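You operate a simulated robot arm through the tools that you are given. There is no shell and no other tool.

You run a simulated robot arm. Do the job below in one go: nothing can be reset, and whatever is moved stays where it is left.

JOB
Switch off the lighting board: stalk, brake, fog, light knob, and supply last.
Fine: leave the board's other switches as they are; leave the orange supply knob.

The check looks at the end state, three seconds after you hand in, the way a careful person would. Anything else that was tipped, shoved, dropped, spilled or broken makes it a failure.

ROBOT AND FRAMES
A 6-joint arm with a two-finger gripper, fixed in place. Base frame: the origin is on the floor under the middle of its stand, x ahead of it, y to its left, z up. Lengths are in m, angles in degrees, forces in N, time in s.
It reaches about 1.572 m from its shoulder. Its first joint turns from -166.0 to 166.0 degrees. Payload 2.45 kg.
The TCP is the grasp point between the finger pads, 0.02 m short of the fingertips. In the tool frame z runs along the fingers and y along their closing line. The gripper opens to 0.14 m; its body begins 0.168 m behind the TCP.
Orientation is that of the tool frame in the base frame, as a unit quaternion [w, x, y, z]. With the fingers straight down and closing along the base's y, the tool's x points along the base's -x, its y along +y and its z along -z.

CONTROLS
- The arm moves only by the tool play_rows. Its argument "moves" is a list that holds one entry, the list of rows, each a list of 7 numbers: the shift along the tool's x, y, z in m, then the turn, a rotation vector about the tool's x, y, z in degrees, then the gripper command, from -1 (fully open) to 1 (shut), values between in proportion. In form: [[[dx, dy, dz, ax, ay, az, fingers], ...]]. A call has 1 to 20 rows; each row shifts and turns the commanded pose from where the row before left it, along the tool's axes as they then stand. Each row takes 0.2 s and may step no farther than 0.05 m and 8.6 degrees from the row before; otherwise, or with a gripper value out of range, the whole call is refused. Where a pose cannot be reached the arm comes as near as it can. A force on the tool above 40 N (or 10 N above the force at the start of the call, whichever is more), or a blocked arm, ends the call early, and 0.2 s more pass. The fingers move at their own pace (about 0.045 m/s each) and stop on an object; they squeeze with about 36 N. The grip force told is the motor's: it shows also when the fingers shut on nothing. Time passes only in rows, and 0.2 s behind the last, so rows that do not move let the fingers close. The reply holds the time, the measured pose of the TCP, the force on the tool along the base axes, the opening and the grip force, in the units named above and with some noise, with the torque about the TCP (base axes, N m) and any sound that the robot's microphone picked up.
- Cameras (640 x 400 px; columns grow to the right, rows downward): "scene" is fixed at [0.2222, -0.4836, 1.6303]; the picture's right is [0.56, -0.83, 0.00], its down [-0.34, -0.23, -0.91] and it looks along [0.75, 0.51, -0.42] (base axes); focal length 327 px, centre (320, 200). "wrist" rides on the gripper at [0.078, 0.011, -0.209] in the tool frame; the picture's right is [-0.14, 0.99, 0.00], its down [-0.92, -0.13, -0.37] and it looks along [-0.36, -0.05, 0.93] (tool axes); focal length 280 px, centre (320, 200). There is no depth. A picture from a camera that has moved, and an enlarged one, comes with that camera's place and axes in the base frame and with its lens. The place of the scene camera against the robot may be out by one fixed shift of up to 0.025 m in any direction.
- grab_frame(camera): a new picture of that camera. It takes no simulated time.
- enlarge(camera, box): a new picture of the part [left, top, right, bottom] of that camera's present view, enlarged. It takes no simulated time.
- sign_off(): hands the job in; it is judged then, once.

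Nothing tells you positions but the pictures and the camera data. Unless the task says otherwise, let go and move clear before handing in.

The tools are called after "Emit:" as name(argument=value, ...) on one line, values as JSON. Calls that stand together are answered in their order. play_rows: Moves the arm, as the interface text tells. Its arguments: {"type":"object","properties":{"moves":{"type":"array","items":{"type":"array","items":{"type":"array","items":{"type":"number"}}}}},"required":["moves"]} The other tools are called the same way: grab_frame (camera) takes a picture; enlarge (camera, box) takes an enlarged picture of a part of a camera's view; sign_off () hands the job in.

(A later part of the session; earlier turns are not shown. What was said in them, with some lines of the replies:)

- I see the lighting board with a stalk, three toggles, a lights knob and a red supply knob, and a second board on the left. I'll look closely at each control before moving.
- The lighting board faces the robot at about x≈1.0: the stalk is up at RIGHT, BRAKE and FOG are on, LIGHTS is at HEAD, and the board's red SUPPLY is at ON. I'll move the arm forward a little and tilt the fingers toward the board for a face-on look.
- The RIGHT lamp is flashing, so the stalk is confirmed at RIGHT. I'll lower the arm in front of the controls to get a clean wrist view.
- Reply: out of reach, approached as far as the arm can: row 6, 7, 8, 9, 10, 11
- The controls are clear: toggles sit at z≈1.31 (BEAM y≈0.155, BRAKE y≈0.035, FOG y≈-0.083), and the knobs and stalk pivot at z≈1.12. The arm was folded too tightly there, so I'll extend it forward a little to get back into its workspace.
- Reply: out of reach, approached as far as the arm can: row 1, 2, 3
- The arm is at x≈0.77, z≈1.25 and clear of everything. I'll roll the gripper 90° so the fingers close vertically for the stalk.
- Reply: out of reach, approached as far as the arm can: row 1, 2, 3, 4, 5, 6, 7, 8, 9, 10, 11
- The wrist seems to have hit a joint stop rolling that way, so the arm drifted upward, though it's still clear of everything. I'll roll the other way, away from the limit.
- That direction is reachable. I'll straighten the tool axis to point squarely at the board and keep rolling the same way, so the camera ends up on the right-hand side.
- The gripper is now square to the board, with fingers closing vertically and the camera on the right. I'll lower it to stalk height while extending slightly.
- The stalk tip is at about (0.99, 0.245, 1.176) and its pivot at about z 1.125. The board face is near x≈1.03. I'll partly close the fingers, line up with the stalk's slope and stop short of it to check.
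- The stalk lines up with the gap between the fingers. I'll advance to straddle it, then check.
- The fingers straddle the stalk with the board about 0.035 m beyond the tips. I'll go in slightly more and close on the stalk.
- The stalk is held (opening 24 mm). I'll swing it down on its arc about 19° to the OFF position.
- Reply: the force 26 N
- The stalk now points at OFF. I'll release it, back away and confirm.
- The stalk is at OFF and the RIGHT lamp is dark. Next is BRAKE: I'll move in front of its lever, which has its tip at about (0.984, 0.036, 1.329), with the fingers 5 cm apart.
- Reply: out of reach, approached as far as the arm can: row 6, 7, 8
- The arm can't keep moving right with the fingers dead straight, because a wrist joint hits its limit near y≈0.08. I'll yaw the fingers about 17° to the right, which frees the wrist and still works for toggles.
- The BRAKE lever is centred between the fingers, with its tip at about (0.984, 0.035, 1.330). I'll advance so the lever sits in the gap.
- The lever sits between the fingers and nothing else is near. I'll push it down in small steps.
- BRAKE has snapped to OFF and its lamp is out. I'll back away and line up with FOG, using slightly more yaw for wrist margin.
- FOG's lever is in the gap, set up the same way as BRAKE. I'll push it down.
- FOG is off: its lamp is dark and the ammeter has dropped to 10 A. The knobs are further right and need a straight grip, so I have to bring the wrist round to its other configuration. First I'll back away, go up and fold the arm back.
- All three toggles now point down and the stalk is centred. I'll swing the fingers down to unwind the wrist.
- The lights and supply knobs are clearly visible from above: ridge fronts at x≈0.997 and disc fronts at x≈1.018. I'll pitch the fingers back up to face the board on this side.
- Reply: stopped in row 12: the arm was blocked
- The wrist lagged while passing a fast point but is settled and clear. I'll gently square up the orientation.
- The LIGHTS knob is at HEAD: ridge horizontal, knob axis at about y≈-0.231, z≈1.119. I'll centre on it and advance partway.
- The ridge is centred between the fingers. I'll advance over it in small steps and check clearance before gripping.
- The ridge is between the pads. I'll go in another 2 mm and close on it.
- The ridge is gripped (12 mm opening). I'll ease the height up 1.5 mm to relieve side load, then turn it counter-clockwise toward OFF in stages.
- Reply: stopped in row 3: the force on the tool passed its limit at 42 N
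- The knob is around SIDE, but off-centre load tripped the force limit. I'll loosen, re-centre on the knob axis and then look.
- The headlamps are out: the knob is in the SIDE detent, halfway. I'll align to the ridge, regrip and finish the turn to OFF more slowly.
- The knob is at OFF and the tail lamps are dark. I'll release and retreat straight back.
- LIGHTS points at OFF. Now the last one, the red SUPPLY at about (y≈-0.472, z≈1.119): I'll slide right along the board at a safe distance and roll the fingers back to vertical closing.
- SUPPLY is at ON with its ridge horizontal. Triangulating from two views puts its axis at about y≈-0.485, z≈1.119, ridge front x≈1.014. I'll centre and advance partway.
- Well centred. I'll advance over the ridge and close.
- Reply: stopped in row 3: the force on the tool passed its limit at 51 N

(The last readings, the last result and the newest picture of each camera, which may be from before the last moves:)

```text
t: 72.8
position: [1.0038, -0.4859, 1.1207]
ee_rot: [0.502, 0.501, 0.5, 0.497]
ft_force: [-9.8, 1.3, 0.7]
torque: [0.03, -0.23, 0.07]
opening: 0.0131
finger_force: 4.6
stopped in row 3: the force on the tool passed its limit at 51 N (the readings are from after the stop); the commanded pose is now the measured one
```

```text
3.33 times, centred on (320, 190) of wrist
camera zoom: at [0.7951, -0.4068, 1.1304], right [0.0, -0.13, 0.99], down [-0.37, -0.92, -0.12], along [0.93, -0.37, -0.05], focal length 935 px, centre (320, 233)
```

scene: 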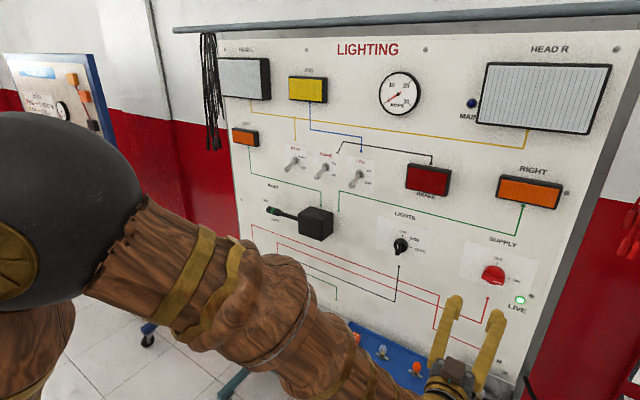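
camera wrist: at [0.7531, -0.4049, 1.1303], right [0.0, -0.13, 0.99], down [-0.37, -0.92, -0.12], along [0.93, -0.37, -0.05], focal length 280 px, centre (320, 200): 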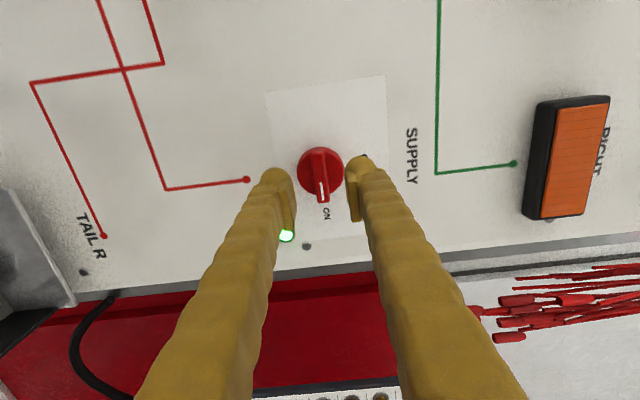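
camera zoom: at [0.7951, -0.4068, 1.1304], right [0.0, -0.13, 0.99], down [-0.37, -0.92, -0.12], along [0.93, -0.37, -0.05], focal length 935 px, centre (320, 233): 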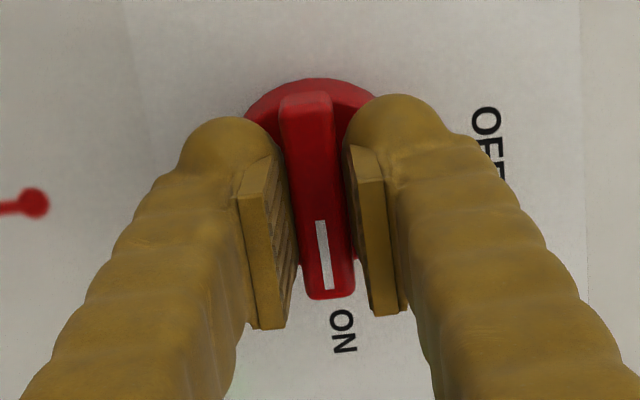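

Closing brought a brief contact spike and a slight push-back along x. I'll back off 2 mm, keep closing and check the load.

Emit:
play_rows(moves=[[[0, 0, -0.002, 0, 0, 0, 0.78], [0, 0, 0, 0, 0, 0, 0.8], [0, 0, 0, 0, 0, 0, 0.85], [0, 0, 0, 0, 0, 0, 0.9]]])

Emit:
enlarge(camera="wrist", box=[240, 130, 400, 250])

```text
t: 73.8
position: [1.0033, -0.4853, 1.12]
ee_rot: [0.502, 0.5, 0.5, 0.498]
ft_force: [3.7, -0.2, -3.7]
torque: [0.01, 0.02, 0.0]
opening: 0.0122
finger_force: 37.3
```

```text
3.33 times, centred on (320, 190) of wrist
camera zoom: at [0.7937, -0.4064, 1.1302], right [0.0, -0.13, 0.99], down [-0.37, -0.92, -0.12], along [0.93, -0.37, -0.05], focal length 935 px, centre (320, 233)
```

zoom: 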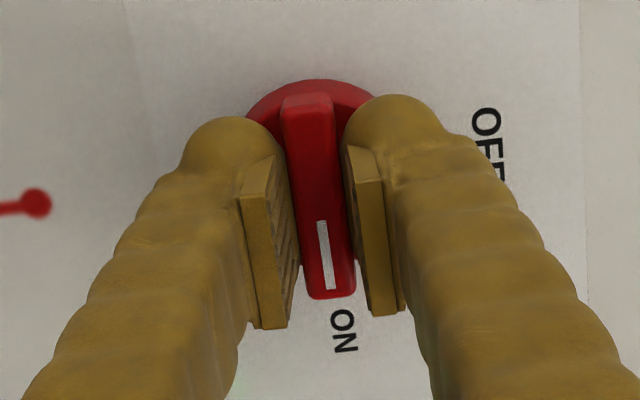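

Gripped cleanly with low load. I'll turn it counter-clockwise toward OFF in small steps.

Emit:
play_rows(moves=[[[0, 0, 0, 0, 0, -4, 0.9], [0, 0, 0, 0, 0, -5, 0.9], [0, 0, 0, 0, 0, -5, 0.9], [0, 0, 0, 0, 0, -5, 0.9], [0, 0, 0, 0, 0, -5, 0.9]]])

```text
t: 75.0
position: [1.0018, -0.4865, 1.12]
ee_rot: [0.595, 0.384, 0.594, 0.382]
ft_force: [10.4, 3.5, -3.9]
torque: [0.0, -0.01, 0.02]
opening: 0.0121
finger_force: 39.2
```

Emit:
play_rows(moves=[[[0, 0, 0.0005, 0, 0, -5, 0.9], [0, 0, 0, 0, 0, -5, 0.9], [0, 0, 0, 0, 0, -5, 0.9], [0, 0, 0, 0, 0, -5, 0.9]]])

```text
t: 76.0
position: [1.0025, -0.4856, 1.1203]
ee_rot: [0.651, 0.276, 0.652, 0.272]
ft_force: [-17.4, 13.1, -1.1]
torque: [0.05, -0.01, 0.05]
opening: 0.0121
finger_force: 38.8
```

Emit:
play_rows(moves=[[[0.0004, 0.0004, -0.0008, 0, 0, -4, 0.9], [0, 0, 0, 0, 0, -4, 0.9], [0, 0, 0, 0, 0, -4, 0.9], [0, 0, 0, 0, 0, -4, 0.9]]])

Emit:
enlarge(camera="wrist", box=[240, 130, 400, 250])

```text
t: 77.0
position: [1.0034, -0.4854, 1.1205]
ee_rot: [0.683, 0.182, 0.684, 0.18]
ft_force: [27.4, -4.3, 5.2]
torque: [0.02, -0.07, -0.05]
opening: 0.0119
finger_force: 39.4
```

```text
3.33 times, centred on (320, 190) of wrist
camera zoom: at [0.7935, -0.4361, 1.0576], right [0.0, 0.79, 0.61], down [-0.37, -0.56, 0.74], along [0.93, -0.23, 0.29], focal length 935 px, centre (320, 233)
```

zoom: 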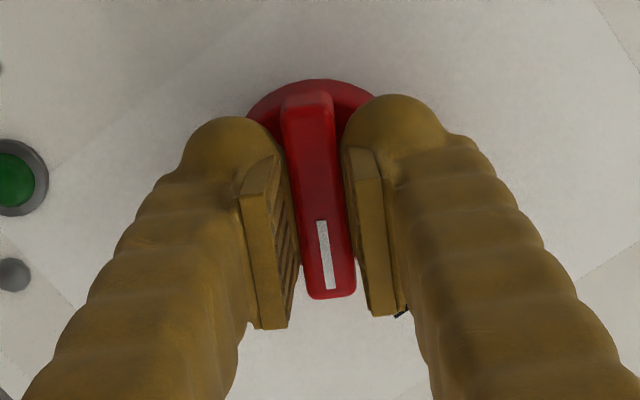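

The LIVE lamp has gone dark already. About 30° remain to the OFF stop, so I'll continue in small steps.

Emit:
play_rows(moves=[[[0, 0, 0.0006, 0, 0, -3, 0.9], [0, 0, 0, 0, 0, -4, 0.9], [0, 0, 0, 0, 0, -4, 0.9], [0, 0, 0, 0, 0, -4, 0.9]]])

```text
t: 78.0
position: [1.0032, -0.4869, 1.1217]
ee_rot: [0.701, 0.092, 0.702, 0.089]
ft_force: [-1.2, 2.5, 9.7]
torque: [0.03, -0.22, 0.02]
opening: 0.0119
finger_force: 39.1
```

Emit:
play_rows(moves=[[[0, 0, 0, 0, 0, -4, 0.9], [0, 0, 0, 0, 0, -4, 0.9], [0, 0, 0, 0, 0, -4, 0.9], [0, 0, 0, 0, 0, -3, 0.9], [0, 0, 0, 0, 0, 0, 0.9]]])

Emit:
enlarge(camera="wrist", box=[240, 130, 400, 250])

Emit:
grab_frame(camera="scene")

```text
t: 79.2
position: [1.0021, -0.4844, 1.1213]
ee_rot: [0.707, 0.0, 0.708, -0.003]
ft_force: [-9.5, 10.0, 9.5]
torque: [0.17, -0.04, 0.11]
opening: 0.0121
finger_force: 39.0
```

```text
3.33 times, centred on (320, 190) of wrist
camera zoom: at [0.7932, -0.4735, 1.0421], right [0.0, 0.99, 0.13], down [-0.37, -0.12, 0.92], along [0.93, -0.05, 0.36], focal length 935 px, centre (320, 233)
```

zoom: 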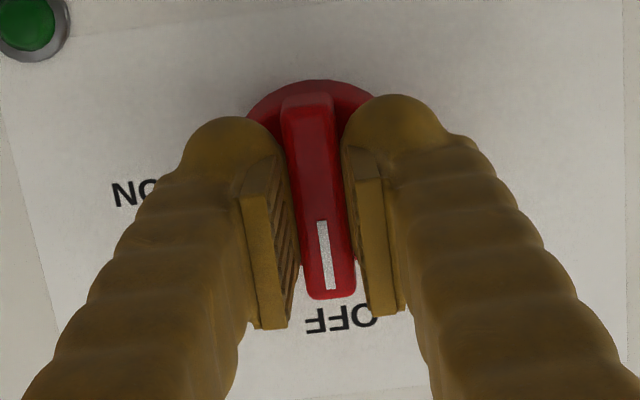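

```text
taken
```

scene: 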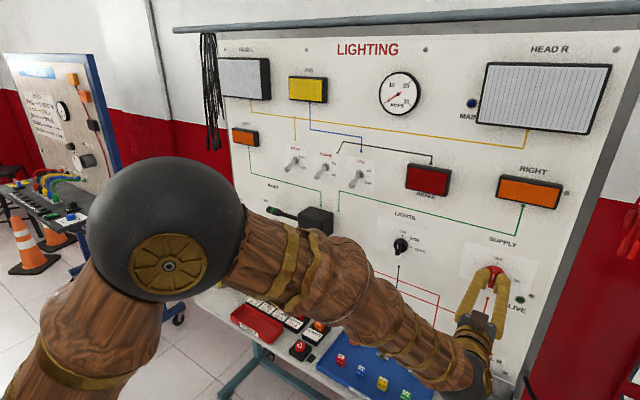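

The SUPPLY ridge is vertical at OFF and the LIVE lamp is out. I'll release and back away.

Emit:
play_rows(moves=[[[0, 0, 0, 0, 0, 0, 0.6], [0, 0, 0, 0, 0, 0, 0.43], [0, 0, 0, 0, 0, 0, 0.43], [0, 0, -0.02, 0, 0, 0, 0.43], [0, 0, -0.03, 0, 0, 0, 0.43], [0, 0, -0.04, 0, 0, 0, 0.43], [0, 0, -0.04, 0, 0, 0, 0.43], [0, 0, 0, 0, 0, 0, 0.43]]])

Emit:
grab_frame(camera="wrist")

Emit:
enlarge(camera="scene", box=[360, 200, 560, 325])

Emit:
grab_frame(camera="scene")

```text
t: 81.0
position: [0.8731, -0.4878, 1.1209]
ee_rot: [0.706, 0.0, 0.708, -0.003]
ft_force: [0.3, -0.3, 0.6]
torque: [-0.01, 0.02, -0.02]
opening: 0.04
finger_force: 0.1
```

```text
taken
camera wrist: at [0.6631, -0.4738, 1.0418], right [0.0, 0.99, 0.13], down [-0.37, -0.12, 0.92], along [0.93, -0.05, 0.36], focal length 280 px, centre (320, 200)
```

wrist: 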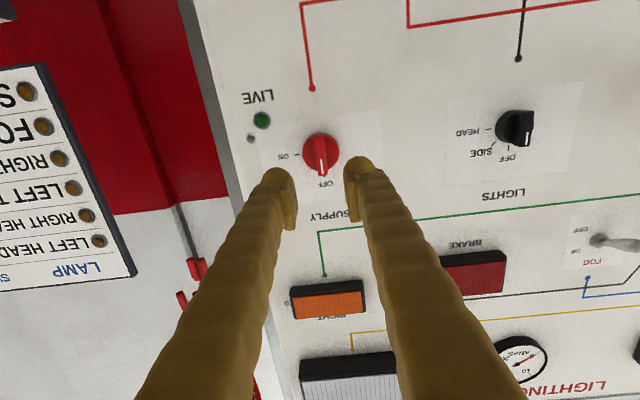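

```text
3.20 times, centred on (460, 262) of scene
camera zoom: at [0.2222, -0.4836, 1.6303], right [0.56, -0.83, 0.0], down [-0.34, -0.23, -0.91], along [0.75, 0.51, -0.42], focal length 1046 px, centre (-128, 0)
```

zoom: 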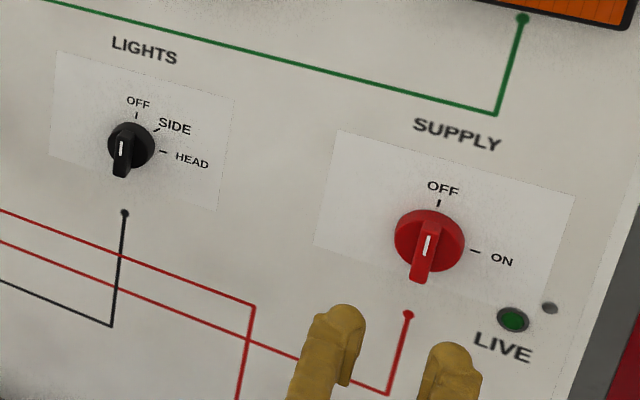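

```text
taken
```

scene: 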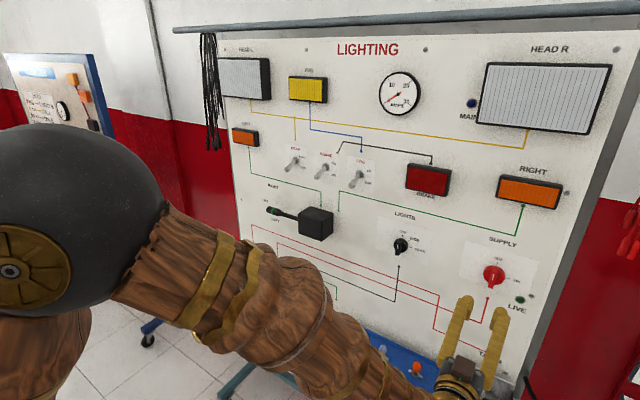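

Everything reads OFF: the stalk is centred, the toggles are down, both knobs are at OFF and LIVE is dark. I'll pull the arm well clear and do a final inspection.

Emit:
play_rows(moves=[[[-0.03, 0, -0.03, 0, 0, 0, 0.43], [-0.03, 0, -0.03, 0, 0, 0, 0.43], [-0.03, 0, -0.03, 0, 0, 0, 0.43], [-0.03, 0, -0.02, 0, 0, 0, 0.43], [-0.03, 0, 0, 0, 0, 0, 0.43], [0, 0, 0, 0, 0, 0, 0.43]]])

Emit:
grab_frame(camera="scene")

Emit:
enlarge(camera="scene", box=[250, 130, 400, 245])

Emit:
grab_frame(camera="wrist")

```text
t: 82.4
position: [0.762, -0.4844, 1.2712]
ee_rot: [0.706, -0.001, 0.708, -0.002]
ft_force: [-0.3, -0.8, 0.0]
torque: [-0.02, 0.0, 0.02]
opening: 0.0402
finger_force: 0.1
```

```text
taken
```

scene: 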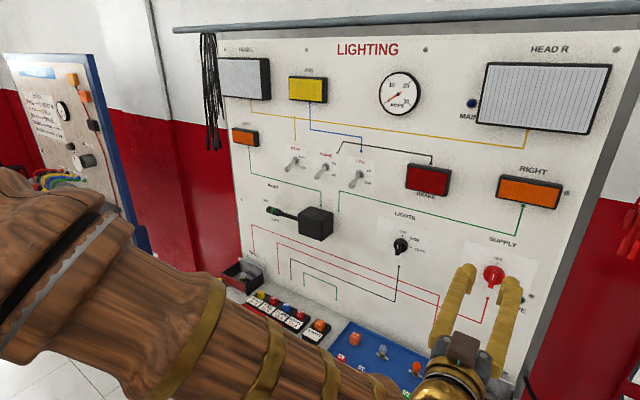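

```text
3.48 times, centred on (325, 188) of scene
camera zoom: at [0.2222, -0.4836, 1.6303], right [0.56, -0.83, 0.0], down [-0.34, -0.23, -0.91], along [0.75, 0.51, -0.42], focal length 1137 px, centre (303, 244)
```

zoom: 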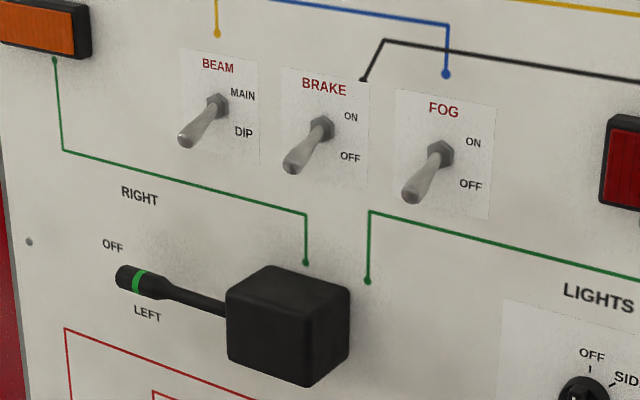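

```text
taken
camera wrist: at [0.5532, -0.472, 1.1924], right [0.0, 0.99, 0.13], down [-0.37, -0.12, 0.92], along [0.93, -0.05, 0.36], focal length 280 px, centre (320, 200)
```

wrist: 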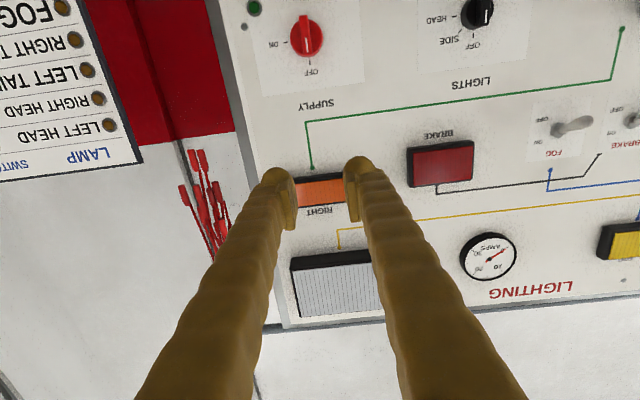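

The final check shows what was asked:
- The stalk is level at OFF.
- BRAKE and FOG are down at OFF, and BEAM is still at DIP, untouched.
- LIGHTS is at OFF.
- The red SUPPLY is at OFF with LIVE dark.

The items in view on the bench look undisturbed and the arm is clear, so I'm handing in.

Emit:
sign_off()

```text
The job is handed in.
```

The lighting board is off, switched in the order you gave: stalk, BRAKE, FOG, LIGHTS knob, then SUPPLY last. I've handed the job in, and no verdict has come back yet.

- **Stalk:** it points level at OFF, and the RIGHT lamp has stopped flashing.
- **BRAKE and FOG:** both levers are down at OFF and their lamps are out.
- **LIGHTS knob:** it points at OFF, and the head and tail lamps are dark. The first grip tripped the force limit around SIDE, so I re-centred and finished the turn from there.
- **SUPPLY:** the board's supply knob is red; it is at OFF and the LIVE lamp is dark. Closing on it caused a brief force spike of about 51 N, but I saw no damage.

BEAM is still at DIP, and I didn't touch the board's other switches. I never saw an orange supply knob, so I took it to be on other equipment and left everything else alone. The bench items I could see look undisturbed, and the arm is clear of the board.
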